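You operate a simulated robot arm through the tools that you are given. There is no shell and no other tool. Be economical: measure what you need, move in short steps, check, and stop when the job is done.

Carry out the task below with a simulated robot arm. There is one attempt and no reset: what you move stays moved.

## Task
Put things in order on the counter top over the food cupboard. At the end: the white salt pourer stands on top of the empty yoghurt pot; the red bag clip from the counter top over the food cupboard stands where the grey roll of bin liners stood; the orange milk canister from the counter top over the food cupboard stands where the red bag clip stood; the grey roll of bin liners stands where the white salt pourer stood; whatever was shut is shut again. Leave all else as you found it, and nothing knocked over.
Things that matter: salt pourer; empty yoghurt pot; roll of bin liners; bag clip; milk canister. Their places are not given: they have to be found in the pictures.

Only the result counts: the job must be done as asked and must still hold three seconds after the hand-in. Knocking over, shifting, dropping, spilling or breaking anything else fails it.

## Robot
A 7-joint arm with a two-finger parallel gripper, fixed in place. Base frame: the origin is at the foot of the arm, x ahead of it, y to its left, z up; the work surface is at about z = 0. Units: cm, degrees, N and s.
With the tool pointing down near the work surface it reaches from about 24 to 62 cm from the base axis. Its first joint turns from -66.0 to 66.0 degrees. Payload 2.6 kg.
Tool frame: the origin (TCP) lies between the finger pads and is the grasp point; the fingertips stand 3 cm ahead of it; z points along the fingers, y is the line along which they close. The gripper opens to 9.4 cm. The fingers are 2.8 cm wide and 1 cm thick; the gripper's body (5 by 9.6 cm) begins 5.5 cm behind the TCP.
Orientation is told as [roll, pitch, yaw] about the base's x, y, z axes, in that order, counted from this pose: with the fingers straight down and closing along the base's y, the tool's x points along the base's -x, its y along +y and its z along -z.

## Interface
- The arm moves only by the tool apply_moves. Its argument "deltas" is one flat list of numbers, 7 for each row, row after row: the shift along the tool's x, y, z in mm, then the turn, a rotation vector about the tool's x, y, z in degrees, then the finger opening in mm, from 0 to 94. In form: [dx, dy, dz, ax, ay, az, jaw, dx, dy, dz, ax, ay, az, jaw, ...]. A call has 1 to 20 rows; each row shifts and turns the commanded pose from where the row before left it, along the tool's axes as they then stand. A row lasts 0.2 s, in which the tool goes at most 5 cm and 8.6 degrees; a call with a longer step from one row to the next is refused whole, and so is a gripper value outside its range. A pose out of reach is approached as far as the arm can. The call stops where the force on the tool passes 40 N (or 10 N more than at its start, if that is more) or the arm is blocked; 0.2 s more then pass. Each finger travels about 7.2 cm/s and halts on what it meets, pressing with about 39 N; the grip force reading is that of the motor and also rises with nothing between the fingers. The clock runs only during rows and for 0.2 s after the last one: add rows that do not move to give the fingers time. The reply holds the time, the measured pose of the TCP, the force on the tool along the base axes, the opening and the grip force, in the units named above and with some noise.
- Cameras (640 x 400 px; columns grow to the right, rows downward): "scene" is fixed at [2.68, 43.15, 55.44]; the picture's right is [-0.84, -0.55, 0.00], its down [-0.36, 0.55, -0.75] and it looks along [0.41, -0.63, -0.66] (base axes); focal length 315 px, centre (320, 200). "wrist" rides on the gripper at [-3.7, 0, -5.8] in the tool frame; the picture's right is [0.00, -1.00, 0.00], its down [0.97, 0.00, -0.24] and it looks along [0.24, 0.00, 0.97] (tool axes); focal length 218 px, centre (320, 200).
- camera(camera): a new picture of that camera. The clock stands still meanwhile.
- point_at(camera, pixels): for up to 12 pixels [column, row] of the newest picture of that camera ("zoom" is the newest enlarged one), the place [x, y, z] in the base frame of the surface seen there, good to about 0.2 cm. The clock stands still meanwhile.
- close_up(camera, box): a new picture of the part [left, top, right, bottom] of that camera's present view, enlarged. The clock stands still meanwhile.
- sign_off(): hands the job in; it is judged then, once.

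Go step by step. Measure first, check grasps and placings, and put right what went wrong. The budget is 80 turns and 34 pictures, counting those below and the enlarged ones. Unless the task says otherwise, let go and move clear before handing in, and close with one line.

The tools are called after "Request:" as name(argument=value, ...) on one line, values as JSON. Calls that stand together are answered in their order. apply_moves: Moves the arm, as the interface text tells. Its arguments: {"type":"object","properties":{"deltas":{"type":"array","items":{"type":"number"}}},"required":["deltas"]} The other tools are called the same way: camera (camera) takes a picture; point_at (camera, pixels) gives the place of the surface under pixels of a picture; close_up (camera, box) takes an enlarged picture of a part of a camera's view; sign_off () hands the job in.

At the start:

```text
t: 0.0
tool_pos: [38.41, 5.3, 29.15]
tool_rot: [0.0, 0.0, 0.0]
force: [0.8, -0.3, -0.4]
grip_width: 9.4
grasp_force: 0.0
```

scene: 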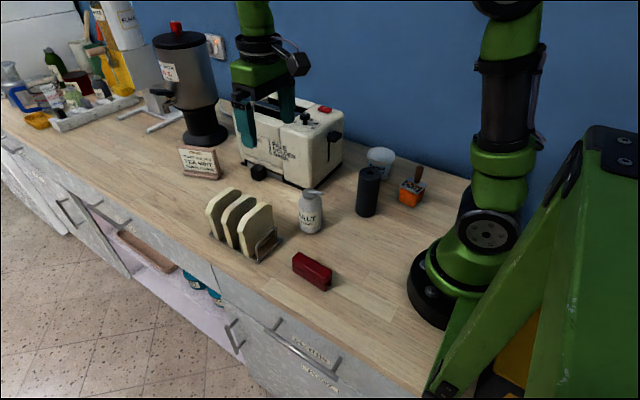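
wrist: 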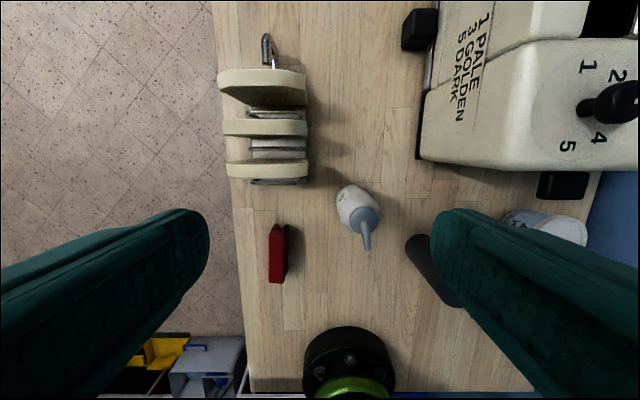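

The scene shows the salt pourer near (311,212), the dark roll at (368,190), a white pot at (380,160), an orange item at (411,192) and the red clip at (312,271). I'll enlarge that area to identify and measure them.

Request:
close_up(camera="scene", box=[280, 130, 440, 300])

Request:
close_up(camera="scene", box=[0, 20, 220, 160])

Request:
point_at(camera="scene", pixels=[[311, 193], [311, 228], [310, 212], [369, 170], [368, 192], [365, 213], [381, 151], [378, 165], [412, 188], [409, 200], [417, 172], [312, 265]])

```text
2.35 times, centred on (360, 215) of scene
```

zoom: 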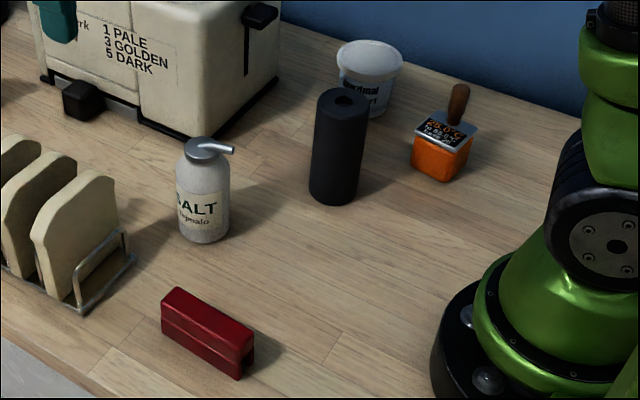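

```text
2.86 times, centred on (110, 90) of scene
```

zoom: 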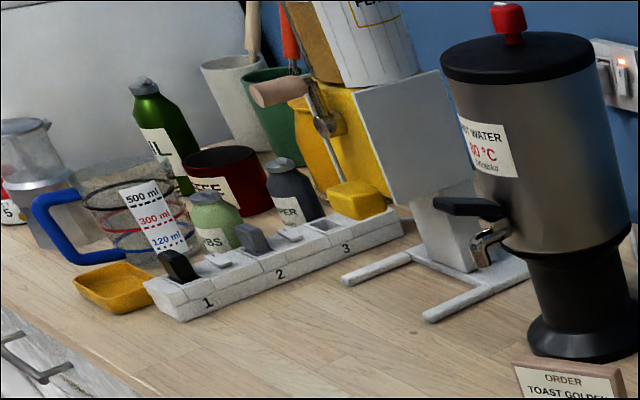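

```text
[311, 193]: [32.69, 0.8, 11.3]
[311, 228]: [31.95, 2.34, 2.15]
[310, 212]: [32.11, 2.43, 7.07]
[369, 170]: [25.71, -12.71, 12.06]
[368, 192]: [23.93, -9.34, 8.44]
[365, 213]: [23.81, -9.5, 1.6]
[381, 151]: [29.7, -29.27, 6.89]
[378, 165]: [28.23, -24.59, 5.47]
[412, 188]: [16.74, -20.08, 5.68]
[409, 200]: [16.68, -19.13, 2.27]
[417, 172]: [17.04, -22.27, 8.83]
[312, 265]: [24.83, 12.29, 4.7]
```

The roll, pot, salt and clip are clear. I want a closer look at the orange item and the labels on the drawers.

Request:
close_up(camera="scene", box=[360, 140, 440, 220])

Request:
close_up(camera="scene", box=[100, 220, 360, 400])

```text
5.00 times, centred on (400, 180) of scene
```

zoom: 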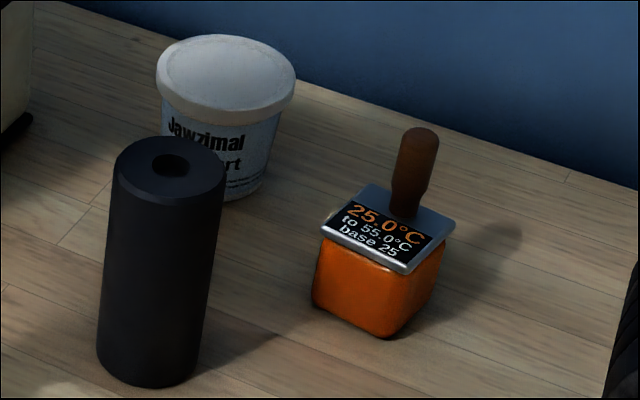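

```text
2.22 times, centred on (230, 310) of scene
```

zoom: 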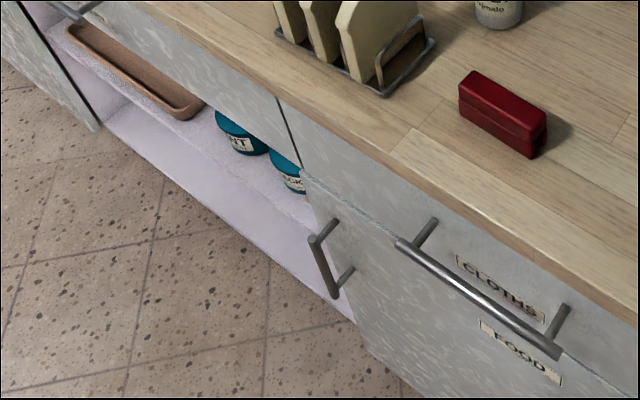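

The orange milk canister is the one with the display lid and wooden handle, so all five things are identified. Next I'll measure edges of the items and the toaster in the scene and wrist pictures.

Request:
point_at(camera="wrist", pixels=[[360, 216], [345, 190], [366, 247], [269, 228], [285, 228], [270, 281], [286, 279], [277, 255], [415, 238], [420, 250], [545, 216], [560, 185]])

Request:
point_at(camera="scene", pixels=[[369, 150], [393, 153], [381, 149], [382, 157], [342, 128], [318, 120], [362, 171], [376, 171], [369, 168], [369, 176], [316, 187], [307, 190]])

Request:
point_at(camera="zoom", pixels=[[462, 100], [470, 72], [547, 110], [537, 125], [530, 158], [500, 100], [460, 112], [420, 50]])

```text
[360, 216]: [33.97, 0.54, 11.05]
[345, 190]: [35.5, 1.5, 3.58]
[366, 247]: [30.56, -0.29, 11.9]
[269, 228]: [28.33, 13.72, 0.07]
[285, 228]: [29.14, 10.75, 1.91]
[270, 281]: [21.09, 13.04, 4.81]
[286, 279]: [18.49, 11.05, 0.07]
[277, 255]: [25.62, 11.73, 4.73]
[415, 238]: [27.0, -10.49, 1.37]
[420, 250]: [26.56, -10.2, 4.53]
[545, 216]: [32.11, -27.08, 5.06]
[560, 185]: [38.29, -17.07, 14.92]
```

```text
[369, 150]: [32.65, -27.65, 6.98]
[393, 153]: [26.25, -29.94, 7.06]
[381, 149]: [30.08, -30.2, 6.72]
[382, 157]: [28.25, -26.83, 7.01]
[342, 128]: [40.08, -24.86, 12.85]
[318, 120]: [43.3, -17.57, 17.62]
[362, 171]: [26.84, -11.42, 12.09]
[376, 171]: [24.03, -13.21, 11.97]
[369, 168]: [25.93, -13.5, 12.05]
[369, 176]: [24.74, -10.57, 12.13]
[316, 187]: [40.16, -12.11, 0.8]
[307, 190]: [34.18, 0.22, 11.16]
```

```text
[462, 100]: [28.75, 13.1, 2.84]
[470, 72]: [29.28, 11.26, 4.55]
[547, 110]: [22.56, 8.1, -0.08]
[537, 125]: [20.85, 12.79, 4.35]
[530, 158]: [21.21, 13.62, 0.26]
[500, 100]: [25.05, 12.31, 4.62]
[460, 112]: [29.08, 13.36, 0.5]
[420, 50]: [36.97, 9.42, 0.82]
```

The salt neck is at about (34, 0.5) and is 11–12 cm tall, the roll's top centre at about (25.4, -12.1), the pot's top at about (29.3, -28.6, 7), and the clip's centre at about (25.1, 12.2). I'll move over the salt at z≈20 and check its centre from above.

Request:
apply_moves(deltas=[16, -16, 30, 0, 0, 0, 94, 16, -16, 30, 0, 0, 0, 94, 15, -15, 30, 0, 0, 0, 94, 0, 0, 0, 0, 0, 0, 94])

Request:
camera(camera="wrist")

```text
t: 1.0
tool_pos: [33.64, 0.43, 20.13]
tool_rot: [0.0, 0.0, 0.0]
force: [0.2, 0.3, 1.0]
grip_width: 9.39
grasp_force: 0.0
```

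```text
27 pictures are left
```

wrist: 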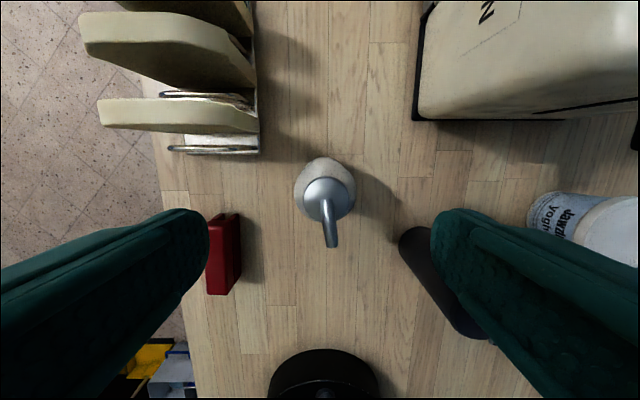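

The salt sits centred between the fingers at about column 325. I'll read its exact place.

Request:
point_at(camera="wrist", pixels=[[325, 190], [325, 162], [297, 190], [353, 190], [327, 240], [297, 205], [353, 207], [258, 140], [412, 240], [240, 215], [210, 293], [240, 290]])

```text
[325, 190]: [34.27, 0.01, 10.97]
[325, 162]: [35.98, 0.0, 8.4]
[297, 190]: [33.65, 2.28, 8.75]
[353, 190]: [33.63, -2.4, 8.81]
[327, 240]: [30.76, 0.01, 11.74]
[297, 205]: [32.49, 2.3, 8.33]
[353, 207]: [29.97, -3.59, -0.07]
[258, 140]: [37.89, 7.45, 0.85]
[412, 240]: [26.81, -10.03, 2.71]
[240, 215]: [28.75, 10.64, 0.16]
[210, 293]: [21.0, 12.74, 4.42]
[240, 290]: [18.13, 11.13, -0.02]
```

The salt's centre is (33.6, 0.0) with a radius of 2.4. I'll descend to TCP z=7, which keeps the body above the spout at 11.9, and close.

Request:
apply_moves(deltas=[0, -4, 30, 0, 0, 0, 94, 0, 0, 35, 0, 0, 0, 94, 0, 0, 35, 0, 0, 0, 94, 0, 0, 31, 0, 0, 0, 94, 0, 0, 0, 0, 0, 0, 94, 0, 0, 0, 0, 0, 0, 46, 0, 0, 0, 0, 0, 0, 40, 0, 0, 0, 0, 0, 0, 40, 0, 0, 0, 0, 0, 0, 40])

```text
t: 3.0
tool_pos: [33.71, 0.12, 7.03]
tool_rot: [0.0, 0.0, 0.0]
force: [0.5, -0.1, 0.7]
grip_width: 5.15
grasp_force: 39.5
```

The grip holds at 5.15 cm on the bottle. I'll lift straight up to z≈24 and measure the pot's rim from the scene camera.

Request:
apply_moves(deltas=[0, 0, -20, 0, 0, 0, 40, 0, 0, -35, 0, 0, 0, 40, 0, 0, -40, 0, 0, 0, 40, 0, 0, -40, 0, 0, 0, 40, 0, 0, -35, 0, 0, 0, 40, 0, 0, 0, 0, 0, 0, 40])

Request:
close_up(camera="scene", box=[350, 130, 414, 170])

Request:
camera(camera="wrist")

```text
t: 4.4
tool_pos: [33.68, 0.13, 24.06]
tool_rot: [0.1, 0.0, 0.0]
force: [0.3, -0.5, -2.4]
grip_width: 5.12
grasp_force: 39.1
```

```text
10.00 times, centred on (382, 150) of scene
```

zoom: 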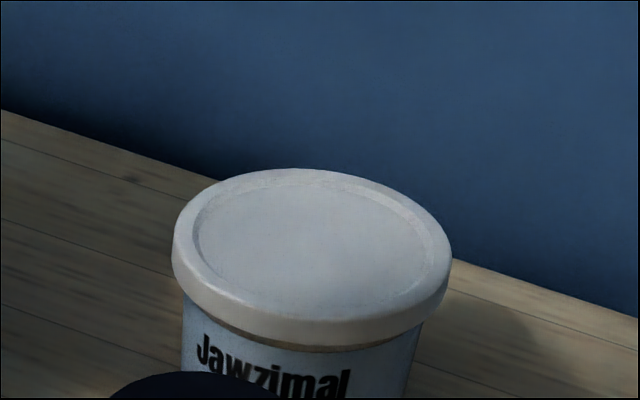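

```text
25 pictures are left
```

wrist: 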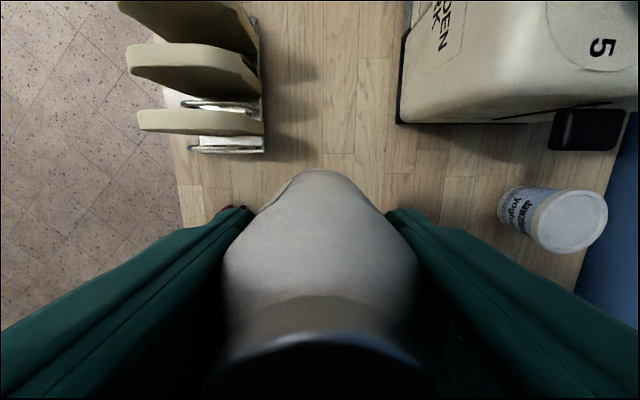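

The pot has a lid with a shallow recess, and both views show its rim. I'll measure the rim.

Request:
point_at(camera="zoom", pixels=[[180, 225], [440, 245], [300, 172], [310, 310], [198, 235], [428, 265], [315, 245], [340, 298]])

Request:
point_at(camera="wrist", pixels=[[572, 220], [536, 228], [605, 212], [565, 194], [575, 247], [552, 130], [400, 118]])

```text
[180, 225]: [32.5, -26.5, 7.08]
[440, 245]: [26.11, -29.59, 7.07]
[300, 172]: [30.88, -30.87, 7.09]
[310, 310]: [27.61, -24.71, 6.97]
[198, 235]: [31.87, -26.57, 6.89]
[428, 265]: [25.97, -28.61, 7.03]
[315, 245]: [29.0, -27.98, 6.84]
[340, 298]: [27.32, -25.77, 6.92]
```

```text
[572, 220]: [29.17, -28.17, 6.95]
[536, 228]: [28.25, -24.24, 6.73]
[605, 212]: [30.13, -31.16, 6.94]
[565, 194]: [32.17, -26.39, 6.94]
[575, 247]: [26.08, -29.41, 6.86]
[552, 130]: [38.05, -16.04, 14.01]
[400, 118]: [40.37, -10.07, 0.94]
```

The pot's centre comes out at (29.25, -27.9) with its top at 6.9. I'll check how far away the wall and the toaster lever are before going over.

Request:
point_at(camera="wrist", pixels=[[620, 210], [622, 260], [600, 130], [590, 148], [633, 120]])

Request:
point_at(camera="zoom", pixels=[[300, 60], [500, 150], [300, 150], [100, 30]])

```text
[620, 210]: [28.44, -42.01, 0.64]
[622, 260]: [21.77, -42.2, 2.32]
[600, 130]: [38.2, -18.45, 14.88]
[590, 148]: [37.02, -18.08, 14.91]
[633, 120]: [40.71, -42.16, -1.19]
```

```text
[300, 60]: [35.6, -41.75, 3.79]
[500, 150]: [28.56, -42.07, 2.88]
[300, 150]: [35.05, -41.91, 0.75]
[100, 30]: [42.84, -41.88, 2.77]
```

The wall is at y=-42 and the lever's tip is at x≈37, so the route is clear. I'll carry the salt over the pot at z=24, then lower it to z≈16.

Request:
apply_moves(deltas=[5.5, -35, 0, 0, 0, 0, 40, 5.5, -35, 0, 0, 0, 0, 40, 5.5, -35, 0, 0, 0, 0, 40, 5.5, -35, 0, 0, 0, 0, 40, 5.5, -35, 0, 0, 0, 0, 40, 5.5, -35, 0, 0, 0, 0, 40, 5.5, -35, 0, 0, 0, 0, 40, 5.5, -35, 0, 0, 0, 0, 40, 0, 0, 0, 0, 0, 0, 40, 0, 0, 30, 0, 0, 0, 40, 0, 0, 30, 0, 0, 0, 40, 0, 0, 20, 0, 0, 0, 40, 0, 0, 0, 0, 0, 0, 40])

Request:
close_up(camera="scene", box=[340, 80, 436, 180])

```text
t: 7.2
tool_pos: [29.36, -27.89, 16.0]
tool_rot: [0.0, 0.0, 0.0]
force: [-0.3, 0.3, -1.8]
grip_width: 5.12
grasp_force: 38.9
```

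```text
4.00 times, centred on (388, 130) of scene
```

zoom: 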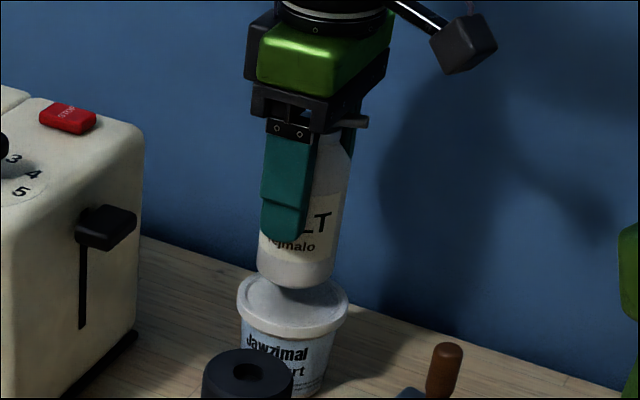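

The salt hangs upright and centred above the lid. I'll lower it slowly to the expected contact at z≈13.9.

Request:
apply_moves(deltas=[0, 0, 10, 0, 0, 0, 40, 0, 0, 7, 0, 0, 0, 40, 0, 0, 3, 0, 0, 0, 40, 0, 0, 0, 0, 0, 0, 40])

```text
t: 8.2
tool_pos: [29.21, -27.88, 14.12]
tool_rot: [0.1, 0.0, 0.0]
force: [0.2, 0.9, 1.0]
grip_width: 5.11
grasp_force: 38.9
```

The z force went from -1.8 to +1.0, which may be first contact. I'll go down another millimetre and read again.

Request:
apply_moves(deltas=[0, 0, 1, 0, 0, 0, 40, 0, 0, 0, 0, 0, 0, 40])

```text
t: 8.8
tool_pos: [29.25, -27.88, 14.04]
tool_rot: [-0.2, -0.1, 0.0]
force: [-1.1, 1.2, 11.1]
grip_width: 5.11
grasp_force: 39.7
```

The 11 N upward force shows the bottle is resting on the lid. I'll open gently by small steps and rise clear.

Request:
apply_moves(deltas=[0, 0, -0.5, 0, 0, 0, 45, 0, 0, 0, 0, 0, 0, 53, 0, 0, 0, 0, 0, 0, 58, 0, 0, 0, 0, 0, 0, 70, 0, 0, 0, 0, 0, 0, 80, 0, 0, -15, 0, 0, 0, 80, 0, 0, -30, 0, 0, 0, 80, 0, 0, -35, 0, 0, 0, 80, 0, 0, -35, 0, 0, 0, 80, 0, 0, 0, 0, 0, 0, 80])

Request:
camera(camera="scene")

```text
t: 11.0
tool_pos: [29.21, -27.82, 25.46]
tool_rot: [0.1, -0.1, 0.1]
force: [0.7, -0.7, 0.6]
grip_width: 8.0
grasp_force: 0.1
```

```text
23 pictures are left
```

scene: 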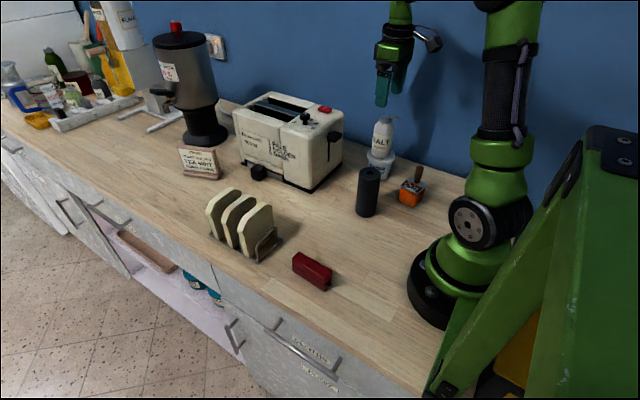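

The salt stands upright on the pot (382,135). Next I'll move over the roll at (25.4, -12.15) and look from the wrist.

Request:
apply_moves(deltas=[8, 31, 0, 0, 0, 0, 80, 8, 31, 0, 0, 0, 0, 80, 8, 31, 0, 0, 0, 0, 80, 7, 31, 0, 0, 0, 0, 80, 7, 33, 15, 0, 0, 0, 80, 0, 0, 20, 0, 0, 0, 80, 0, 0, 0, 0, 0, 0, 80])

Request:
camera(camera="wrist")

```text
t: 12.6
tool_pos: [25.44, -12.13, 21.92]
tool_rot: [0.1, 0.0, 0.0]
force: [-0.6, 0.7, -0.1]
grip_width: 7.99
grasp_force: 0.0
```

```text
22 pictures are left
```

wrist: 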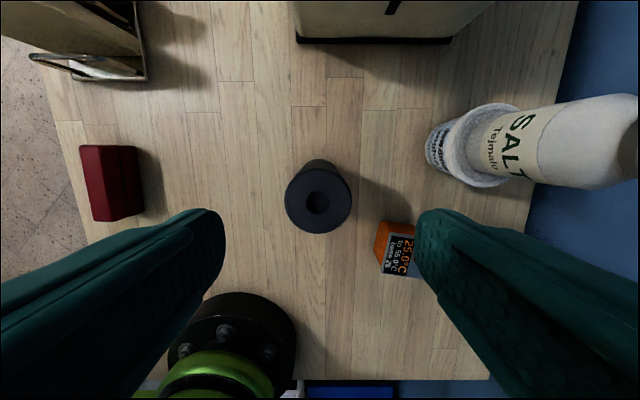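

The roll is centred between the fingers at (318,200). I'll measure its rim plus the clip and canister edges from this pose.

Request:
point_at(camera="wrist", pixels=[[288, 200], [349, 200], [318, 172], [318, 230], [80, 147], [107, 147], [95, 221], [118, 219], [383, 274], [412, 240], [379, 225], [400, 226]])

```text
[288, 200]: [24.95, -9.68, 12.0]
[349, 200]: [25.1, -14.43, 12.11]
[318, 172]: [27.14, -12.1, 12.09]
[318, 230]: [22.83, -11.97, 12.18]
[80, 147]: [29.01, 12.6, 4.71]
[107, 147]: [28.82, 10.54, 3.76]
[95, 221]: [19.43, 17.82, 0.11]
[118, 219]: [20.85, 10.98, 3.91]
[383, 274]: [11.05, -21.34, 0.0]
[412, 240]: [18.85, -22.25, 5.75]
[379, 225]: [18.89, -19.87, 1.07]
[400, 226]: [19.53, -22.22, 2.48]
```

The roll's centre is (25.05, -12.05) with a radius of about 2.3. I'll correct by 4 mm, descend to z=8 and close.

Request:
apply_moves(deltas=[4, 1, 20, 0, 0, 0, 80, 0, 0, 40, 0, 0, 0, 80, 0, 0, 40, 0, 0, 0, 80, 0, 0, 39, 0, 0, 0, 80, 0, 0, 0, 0, 0, 0, 80, 0, 0, 0, 0, 0, 0, 45, 0, 0, 0, 0, 0, 0, 38, 0, 0, 0, 0, 0, 0, 38, 0, 0, 0, 0, 0, 0, 38])

```text
t: 14.6
tool_pos: [25.09, -12.02, 8.19]
tool_rot: [0.0, 0.0, 0.0]
force: [-0.8, 0.8, 1.1]
grip_width: 5.11
grasp_force: 39.3
```

The roll is held at 5.11 cm. I'll lift it 5 cm and carry it to the salt's former place at (33.6, 0.0).

Request:
apply_moves(deltas=[0, 0, -25, 0, 0, 0, 38, 0, 0, -25, 0, 0, 0, 38, -21, 30, 0, 0, 0, 0, 38, -21, 30, 0, 0, 0, 0, 38, -21, 30, 0, 0, 0, 0, 38, -22, 30, 0, 0, 0, 0, 38, 0, 0, 0, 0, 0, 0, 38, 0, 0, 25, 0, 0, 0, 38, 0, 0, 15, 0, 0, 0, 38, 0, 0, 7, 0, 0, 0, 38, 0, 0, 0, 0, 0, 0, 38])

```text
t: 17.0
tool_pos: [33.58, 0.06, 8.34]
tool_rot: [0.0, 0.1, 0.1]
force: [0.6, 0.2, -2.0]
grip_width: 5.1
grasp_force: 39.0
```

The roll is over its spot with the base a few millimetres up. I'll lower it to contact in small steps.

Request:
apply_moves(deltas=[0, 0, 2, 0, 0, 0, 38, 0, 0, 1, 0, 0, 0, 38, 0, 0, 0, 0, 0, 0, 38])

```text
t: 17.8
tool_pos: [33.51, -0.05, 8.16]
tool_rot: [0.0, 0.0, -0.1]
force: [0.1, 0.2, -1.2]
grip_width: 5.14
grasp_force: 39.4
```

Request:
apply_moves(deltas=[0, 0, 1, 0, 0, 0, 38, 0, 0, 0, 0, 0, 0, 38])

```text
t: 18.4
tool_pos: [33.5, -0.06, 7.99]
tool_rot: [0.0, 0.0, -0.1]
force: [-8.3, 0.5, 22.2]
grip_width: 5.12
grasp_force: 39.1
```

The roll now rests on the counter (22 N upward). I'll ease off 1 mm, open and rise clear.

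Request:
apply_moves(deltas=[0, 0, -1, 0, 0, 0, 38, 0, 0, 0, 0, 0, 0, 50, 0, 0, 0, 0, 0, 0, 58, 0, 0, 0, 0, 0, 0, 80, 0, 0, 0, 0, 0, 0, 80, 0, 0, -30, 0, 0, 0, 80, 0, 0, -40, 0, 0, 0, 80, 0, 0, -40, 0, 0, 0, 80, 0, 0, 0, 0, 0, 0, 80])

Request:
camera(camera="wrist")

```text
t: 20.4
tool_pos: [33.68, -0.0, 19.06]
tool_rot: [0.0, 0.0, 0.0]
force: [-0.5, -0.2, 0.0]
grip_width: 8.01
grasp_force: 0.1
```

```text
21 pictures are left
```

wrist: 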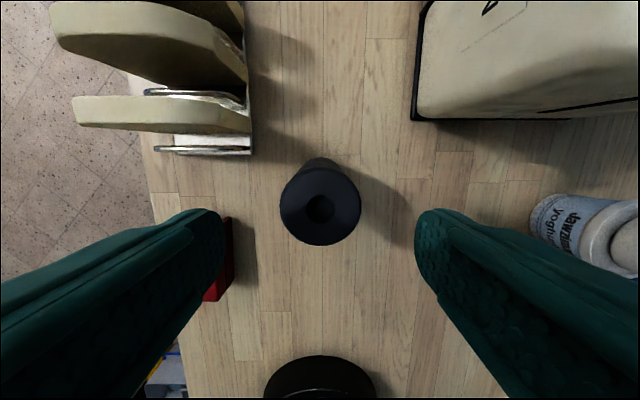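

The roll stands upright on the salt's old spot. Next I'll go over the clip at about (25.1, 12.1).

Request:
apply_moves(deltas=[22, 30, 0, 0, 0, 0, 80, 22, 30, 0, 0, 0, 0, 80, 22, 30, 0, 0, 0, 0, 80, 20, 31, 0, 0, 0, 0, 80, 0, 0, 20, 0, 0, 0, 80, 0, 0, 0, 0, 0, 0, 80])

Request:
camera(camera="wrist")

```text
t: 21.8
tool_pos: [25.03, 12.12, 16.97]
tool_rot: [0.0, 0.0, 0.0]
force: [-0.7, 0.3, 0.0]
grip_width: 7.98
grasp_force: 0.1
```

```text
20 pictures are left
```

wrist: 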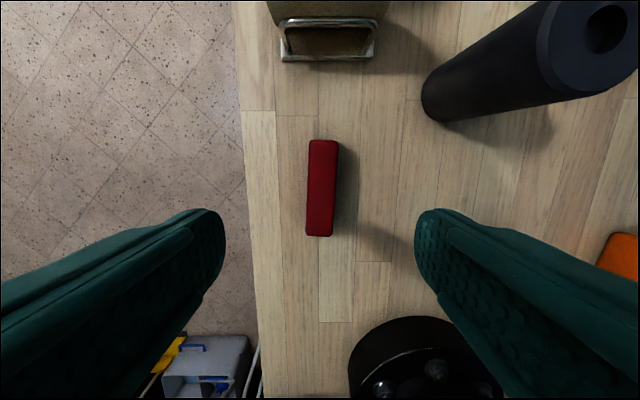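

Request:
point_at(camera="wrist", pixels=[[311, 145], [336, 145], [307, 233], [330, 233], [322, 188], [323, 142], [318, 234], [308, 190], [333, 190], [604, 250], [635, 240]])

```text
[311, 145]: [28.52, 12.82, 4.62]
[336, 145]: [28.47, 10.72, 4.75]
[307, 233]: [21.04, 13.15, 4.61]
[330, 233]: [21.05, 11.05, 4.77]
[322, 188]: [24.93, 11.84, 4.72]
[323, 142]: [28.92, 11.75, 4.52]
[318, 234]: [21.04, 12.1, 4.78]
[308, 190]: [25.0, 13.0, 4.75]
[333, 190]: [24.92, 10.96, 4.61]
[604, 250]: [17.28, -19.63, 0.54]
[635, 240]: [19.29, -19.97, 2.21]
```

The clip's centre is (25.0, 11.95), 2.2 cm wide and 4.7 tall. I'll descend to z=3.6 and close.

Request:
apply_moves(deltas=[0, -2, 34, 0, 0, 0, 60, 0, 0, 40, 0, 0, 0, 60, 0, 0, 40, 0, 0, 0, 60, 0, 0, 20, 0, 0, 0, 60, 0, 0, 0, 0, 0, 0, 60, 0, 0, 0, 0, 0, 0, 32, 0, 0, 0, 0, 0, 0, 15, 0, 0, 0, 0, 0, 0, 15, 0, 0, 0, 0, 0, 0, 15])

```text
t: 23.8
tool_pos: [25.02, 11.91, 3.65]
tool_rot: [0.0, 0.1, 0.0]
force: [0.1, -0.4, -0.1]
grip_width: 2.78
grasp_force: 39.1
```

The clip is gripped at 2.78 cm. I'll lift it 10 cm and carry it along y to the roll's former place at (25.05, -12.05).

Request:
apply_moves(deltas=[0, 0, -30, 0, 0, 0, 15, 0, 0, -35, 0, 0, 0, 15, 0, 0, -35, 0, 0, 0, 15, 0, -34, 0, 0, 0, 0, 15, 0, -34, 0, 0, 0, 0, 15, 0, -34, 0, 0, 0, 0, 15, 0, -34, 0, 0, 0, 0, 15, 0, -34, 0, 0, 0, 0, 15, 0, -34, 0, 0, 0, 0, 15, 0, -36, 0, 0, 0, 0, 15, 0, 0, 0, 0, 0, 0, 15, 0, 0, 35, 0, 0, 0, 15, 0, 0, 35, 0, 0, 0, 15, 0, 0, 20, 0, 0, 0, 15, 0, 0, 0, 0, 0, 0, 15])

Request:
close_up(camera="scene", box=[290, 110, 450, 270])

```text
t: 27.0
tool_pos: [25.09, -12.06, 4.79]
tool_rot: [0.0, 0.0, 0.0]
force: [0.0, -0.7, 0.1]
grip_width: 2.8
grasp_force: 39.0
```

```text
2.50 times, centred on (370, 190) of scene
```

zoom: 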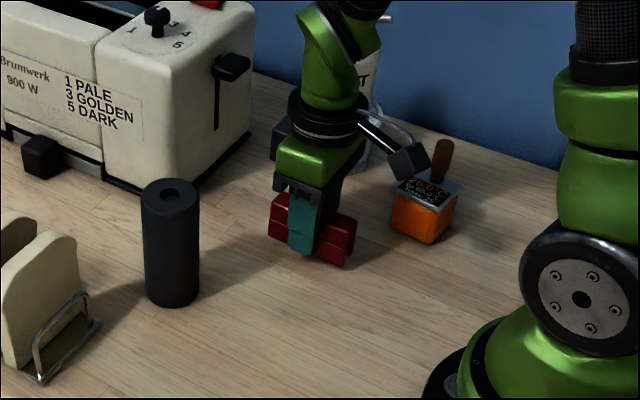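

The clip is upright just above its new place, and the arm's black sensor box (408,160) looks near the canister's handle. I'll check that gap before lowering.

Request:
point_at(camera="zoom", pixels=[[408, 160], [420, 170], [424, 150], [443, 150], [441, 170], [425, 205], [420, 225], [380, 125]])

```text
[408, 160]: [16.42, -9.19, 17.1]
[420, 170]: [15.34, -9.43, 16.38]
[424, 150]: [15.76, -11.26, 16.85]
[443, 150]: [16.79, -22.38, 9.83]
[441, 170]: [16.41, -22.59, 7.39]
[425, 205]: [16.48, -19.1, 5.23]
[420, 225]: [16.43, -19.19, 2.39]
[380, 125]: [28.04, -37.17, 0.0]
```

The box is at (16, -10, 17), well clear of the handle. I'll lower the clip to contact.

Request:
apply_moves(deltas=[0, 0, 6, 0, 0, 0, 15, 0, 0, 4, 0, 0, 0, 15, 0, 0, 1, 0, 0, 0, 15, 0, 0, 0, 0, 0, 0, 15])

```text
t: 28.0
tool_pos: [25.08, -12.16, 3.61]
tool_rot: [0.0, 0.0, -0.1]
force: [-7.8, 3.2, 32.3]
grip_width: 2.81
grasp_force: 39.0
```

The clip rests on the counter (32 N). I'll ease up 1 mm, open and rise, then look.

Request:
apply_moves(deltas=[0, 0, -1, 0, 0, 0, 15, 0, 0, 0, 0, 0, 0, 28, 0, 0, 0, 0, 0, 0, 40, 0, 0, 0, 0, 0, 0, 60, 0, 0, 0, 0, 0, 0, 60, 0, 0, -30, 0, 0, 0, 60, 0, 0, -40, 0, 0, 0, 60, 0, 0, -45, 0, 0, 0, 60, 0, 0, -45, 0, 0, 0, 60, 0, 0, 0, 0, 0, 0, 60])

Request:
camera(camera="wrist")

```text
t: 30.2
tool_pos: [24.83, -12.02, 19.6]
tool_rot: [0.1, 0.0, 0.0]
force: [0.6, -0.3, 0.2]
grip_width: 6.01
grasp_force: 0.0
```

```text
18 pictures are left
```

wrist: 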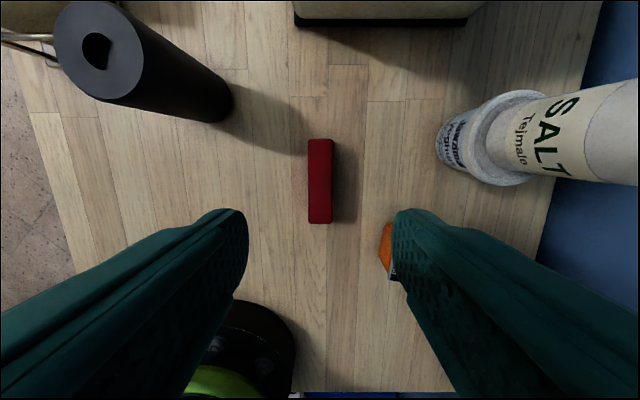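

The clip stands on the roll's old spot. Next I'll move over the canister at about (17, -21), opening wide.

Request:
apply_moves(deltas=[26, -30, 0, 0, 0, 0, 80, 26, -30, 0, 0, 0, 0, 80, 26, -28, 0, 0, 0, 0, 80, 0, 0, 0, 0, 0, 0, 80])

Request:
camera(camera="wrist")

Request:
close_up(camera="scene", box=[370, 150, 450, 215])

```text
t: 31.2
tool_pos: [16.97, -20.9, 19.49]
tool_rot: [0.0, 0.0, -0.1]
force: [-0.5, 0.3, -0.6]
grip_width: 7.99
grasp_force: 0.1
```

```text
17 pictures are left
```

wrist: 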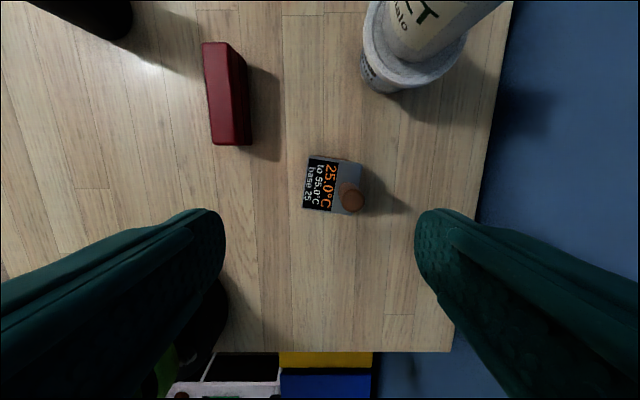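

```text
6.15 times, centred on (410, 182) of scene
```

zoom: 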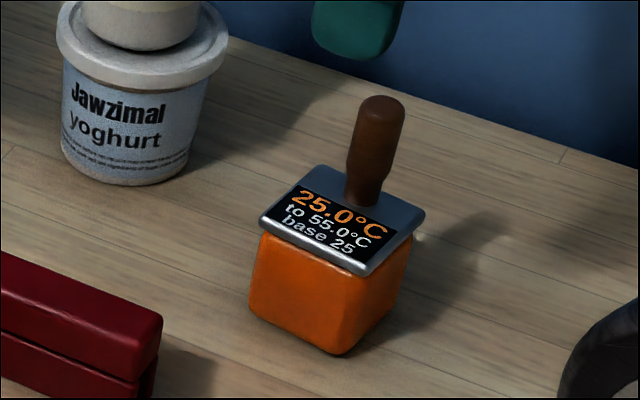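

The handle sits on the -y side of the display lid. I'll measure the lid corners, the handle and the body.

Request:
point_at(camera="wrist", pixels=[[310, 158], [361, 163], [303, 208], [356, 214], [353, 203], [351, 186], [320, 185], [343, 200], [362, 200]])

Request:
point_at(camera="zoom", pixels=[[265, 219], [322, 168], [422, 215], [365, 270], [380, 100], [378, 110], [368, 190], [256, 300], [330, 345], [405, 270], [270, 245], [350, 290]])

```text
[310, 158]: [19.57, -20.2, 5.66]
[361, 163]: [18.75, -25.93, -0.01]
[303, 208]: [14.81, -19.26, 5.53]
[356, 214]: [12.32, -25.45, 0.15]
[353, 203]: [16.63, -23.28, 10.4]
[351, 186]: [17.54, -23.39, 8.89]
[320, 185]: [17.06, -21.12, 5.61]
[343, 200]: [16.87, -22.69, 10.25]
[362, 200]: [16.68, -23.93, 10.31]
```

```text
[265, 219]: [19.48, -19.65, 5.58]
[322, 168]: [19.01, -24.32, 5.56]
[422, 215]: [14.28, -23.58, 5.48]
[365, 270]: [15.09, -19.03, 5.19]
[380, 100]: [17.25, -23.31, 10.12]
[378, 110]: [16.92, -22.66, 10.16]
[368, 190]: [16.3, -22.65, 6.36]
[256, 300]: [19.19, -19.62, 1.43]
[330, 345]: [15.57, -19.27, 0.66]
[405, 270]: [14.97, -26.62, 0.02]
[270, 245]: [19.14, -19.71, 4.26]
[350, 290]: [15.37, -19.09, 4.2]
```

The lid is about 4.6 cm square, centred at (17.0, -21.75) and turned about -8°, with the handle top at 10.4. I'll turn the gripper -8°, descend to z=5.4 so the palm clears the handle, and grip lid and body together.

Request:
apply_moves(deltas=[0, -8.5, 0, 0, 0, 0, 80, 0, 0, 0, 0, 0, 8, 80, 0, 0, 40, 0, 0, 0, 80, 0, 0, 40, 0, 0, 0, 80, 0, 0, 30, 0, 0, 0, 80, 0, 0, 0, 0, 0, 0, 80])

Request:
camera(camera="wrist")

```text
t: 32.6
tool_pos: [17.15, -21.7, 8.72]
tool_rot: [0.0, -0.1, -8.0]
force: [0.5, 0.4, 0.2]
grip_width: 8.0
grasp_force: 0.1
```

```text
15 pictures are left
```

wrist: 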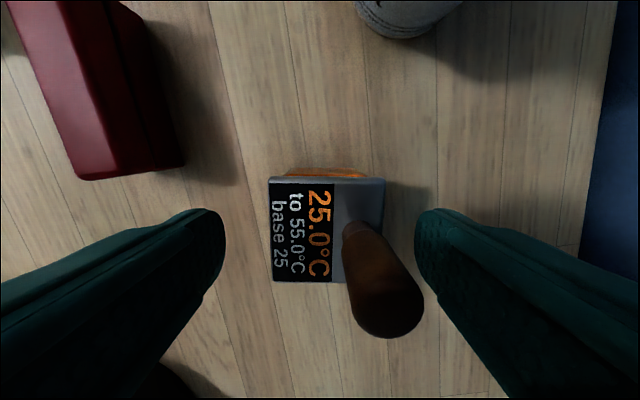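

The lid is aligned with the fingers, about 3 mm off centre. I'll shift, descend to 5.4 and close.

Request:
apply_moves(deltas=[1, -2.5, 13, 0, 0, 0, 80, 0, 0, 15, 0, 0, 0, 80, 0, 0, 5, 0, 0, 0, 80, 0, 0, 0, 0, 0, 0, 80, 0, 0, 0, 0, 0, 0, 55, 0, 0, 0, 0, 0, 0, 36, 0, 0, 0, 0, 0, 0, 36, 0, 0, 0, 0, 0, 0, 36])

```text
t: 34.4
tool_pos: [17.0, -22.1, 5.41]
tool_rot: [0.0, 0.0, -8.0]
force: [0.4, 0.1, -0.2]
grip_width: 5.41
grasp_force: 38.7
```

The canister is gripped at 5.41 cm. I'll lift 2 cm and check that the body comes along with the lid.

Request:
apply_moves(deltas=[0, 0, -10, 0, 0, 0, 36, 0, 0, -10, 0, 0, 0, 36, 0, 0, 0, 0, 0, 0, 36])

Request:
close_up(camera="scene", box=[370, 140, 450, 215])

```text
t: 35.2
tool_pos: [17.01, -22.0, 7.46]
tool_rot: [0.1, -0.1, -7.9]
force: [0.2, -0.4, -2.9]
grip_width: 5.42
grasp_force: 39.6
```

```text
5.33 times, centred on (410, 178) of scene
```

zoom: 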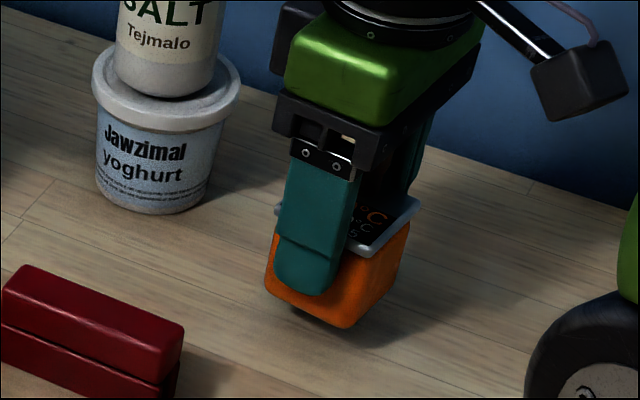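

The whole canister lifts together. I'll raise it to z≈20, undo the yaw, and arc round to the clip's former place at (25.0, 11.95).

Request:
apply_moves(deltas=[0, 0, -35, 0, 0, 0, 36, 0, 0, -35, 0, 0, 0, 36, 0, 0, -35, 0, 0, 0, 36, 0, 0, -20, 0, 0, 0, 36, 0, 0, 0, 0, 0, -8, 36, -17.5, 22.6, 0, 0, 0, 0, 36, -17.5, 22.6, 0, 0, 0, 0, 36, -17.5, 22.6, 0, 0, 0, 0, 36, -17.5, 22.6, 0, 0, 0, 0, 36, -7.5, 32.5, 0, 0, 0, 0, 36, -7.5, 32.5, 0, 0, 0, 0, 36, -7.5, 32.5, 0, 0, 0, 0, 36, -7.5, 32.5, 0, 0, 0, 0, 36, 5, 30, 0, 0, 0, 0, 36, 5, 30, 0, 0, 0, 0, 36, 5, 30, 0, 0, 0, 0, 36, 5, 30, 0, 0, 0, 0, 36, 0, 0, 0, 0, 0, 0, 36])

```text
t: 39.0
tool_pos: [25.0, 11.9, 19.87]
tool_rot: [0.0, 0.0, 0.1]
force: [-0.4, 0.9, -2.7]
grip_width: 5.42
grasp_force: 38.9
```

The arm is at (25.0, 11.9), over the clip's old spot. I'll lower to just above contact, where the grasp height was 5.41.

Request:
apply_moves(deltas=[0, 0, 40, 0, 0, 0, 36, 0, 0, 40, 0, 0, 0, 36, 0, 0, 40, 0, 0, 0, 36, 0, 0, 18, 0, 0, 0, 36, 0, 0, 4, 0, 0, 0, 36, 0, 0, 0, 0, 0, 0, 36])

Request:
close_up(camera="scene", box=[250, 190, 390, 300])

```text
t: 40.4
tool_pos: [24.99, 12.06, 5.66]
tool_rot: [0.1, 0.1, 0.0]
force: [-0.7, -0.3, -3.0]
grip_width: 5.39
grasp_force: 38.9
```

```text
3.64 times, centred on (320, 245) of scene
```

zoom: 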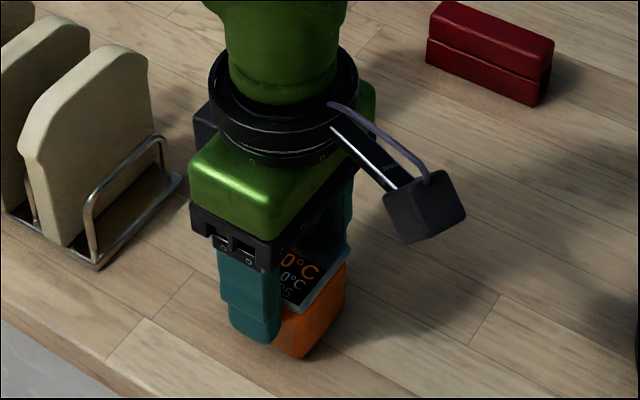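

Request:
apply_moves(deltas=[0, 0, 1.5, 0, 0, 0, 36, 0, 0, 0.8, 0, 0, 0, 36, 0, 0, 0, 0, 0, 0, 36])

```text
t: 41.2
tool_pos: [25.0, 11.99, 5.46]
tool_rot: [0.1, 0.0, 0.0]
force: [-0.4, -0.1, -2.9]
grip_width: 5.39
grasp_force: 38.6
```

The force is still -2.9 N, so there's no contact yet. I'll go down one more millimetre.

Request:
apply_moves(deltas=[0, 0, 0.8, 0, 0, 0, 36, 0, 0, 0, 0, 0, 0, 36])

```text
t: 41.8
tool_pos: [25.05, 12.03, 5.41]
tool_rot: [0.0, 0.2, 0.0]
force: [-0.5, -1.3, 1.9]
grip_width: 5.39
grasp_force: 38.7
```

Contact has begun, with the force changing from -2.9 to +1.9 N. I'll open slowly, rise clear and look.

Request:
apply_moves(deltas=[0, 0, 0, 0, 0, 0, 50, 0, 0, 0, 0, 0, 0, 56, 0, 0, 0, 0, 0, 0, 62, 0, 0, 0, 0, 0, 0, 80, 0, 0, 0, 0, 0, 0, 80, 0, 0, -30, 0, 0, 0, 80, 0, 0, -40, 0, 0, 0, 80, 0, 0, -45, 0, 0, 0, 80, 0, 0, -45, 0, 0, 0, 80, 0, 0, -45, 0, 0, 0, 80, 0, 0, 0, 0, 0, 0, 80])

Request:
camera(camera="scene")

Request:
camera(camera="wrist")

```text
t: 44.2
tool_pos: [25.06, 11.93, 26.06]
tool_rot: [0.0, 0.1, 0.0]
force: [0.1, 0.0, 0.1]
grip_width: 7.98
grasp_force: 0.0
```

```text
12 pictures are left
```

scene: 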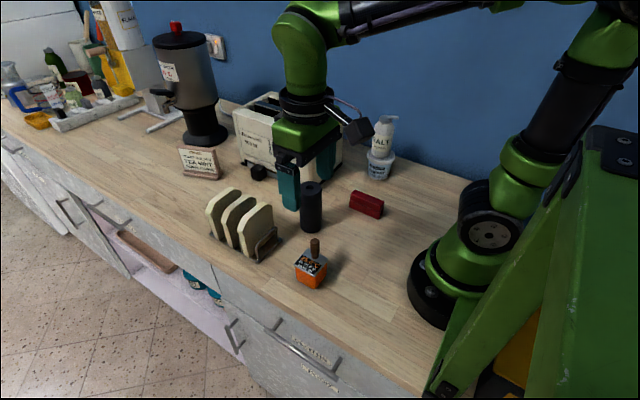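

```text
11 pictures are left
```

wrist: 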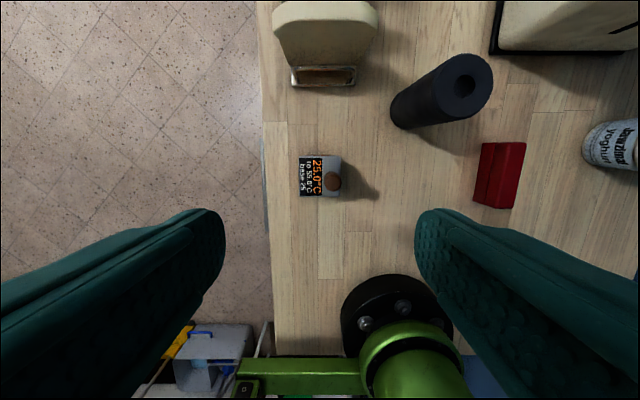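

All five things stand in their new places. I'll verify positions, and look at the thin strip at the counter edge (265,170–230) to be sure nothing opened.

Request:
point_at(camera="wrist", pixels=[[301, 160], [340, 158], [300, 194], [338, 195], [465, 90], [498, 175], [487, 143], [480, 204], [265, 200], [267, 160], [262, 120]])

Request:
close_up(camera="wrist", box=[230, 130, 350, 250])

Request:
close_up(camera="scene", box=[180, 220, 400, 400])

```text
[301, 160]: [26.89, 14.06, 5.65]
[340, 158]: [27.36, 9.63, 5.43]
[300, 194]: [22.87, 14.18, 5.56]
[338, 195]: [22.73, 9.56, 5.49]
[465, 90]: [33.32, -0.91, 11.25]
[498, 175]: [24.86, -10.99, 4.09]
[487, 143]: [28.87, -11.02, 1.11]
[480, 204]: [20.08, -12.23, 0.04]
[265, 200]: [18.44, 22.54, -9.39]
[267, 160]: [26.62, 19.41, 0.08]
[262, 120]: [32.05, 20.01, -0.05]
```

```text
3.33 times, centred on (290, 190) of wrist
```

zoom: 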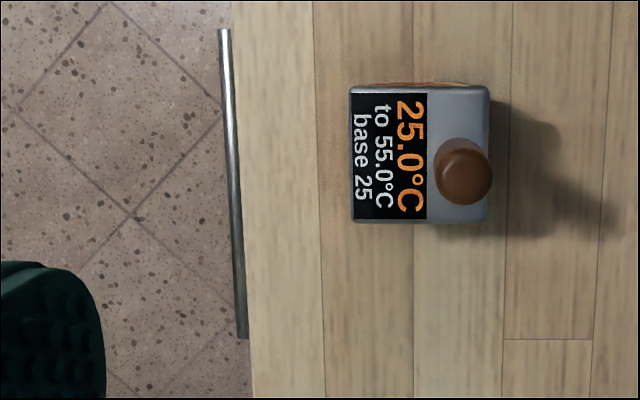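

```text
2.22 times, centred on (290, 310) of scene
```

zoom: 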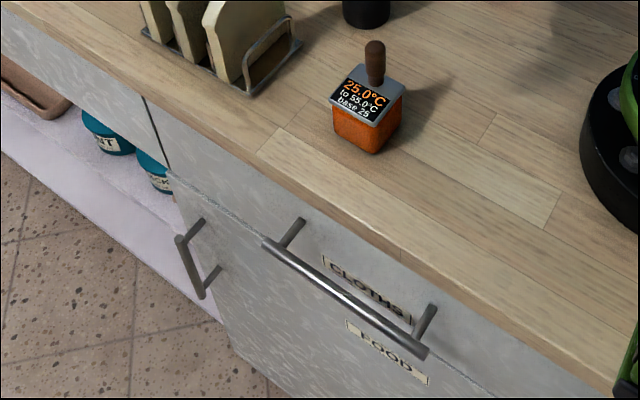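

The strip is just the drawer's handle, and nothing is open that was shut. The canister centre reads about (25.0, 11.9), the roll stands at the salt's spot, the clip at the roll's spot, the salt is upright on the pot, and the gripper is clear, so I'm handing in.

Request:
sign_off()

```text
The job is handed in.
```

The job is handed in: the salt pourer is on the yoghurt pot, the bin liners are where the salt was, the clip is where the liners were, the milk canister is where the clip was, and nothing else was moved or opened.
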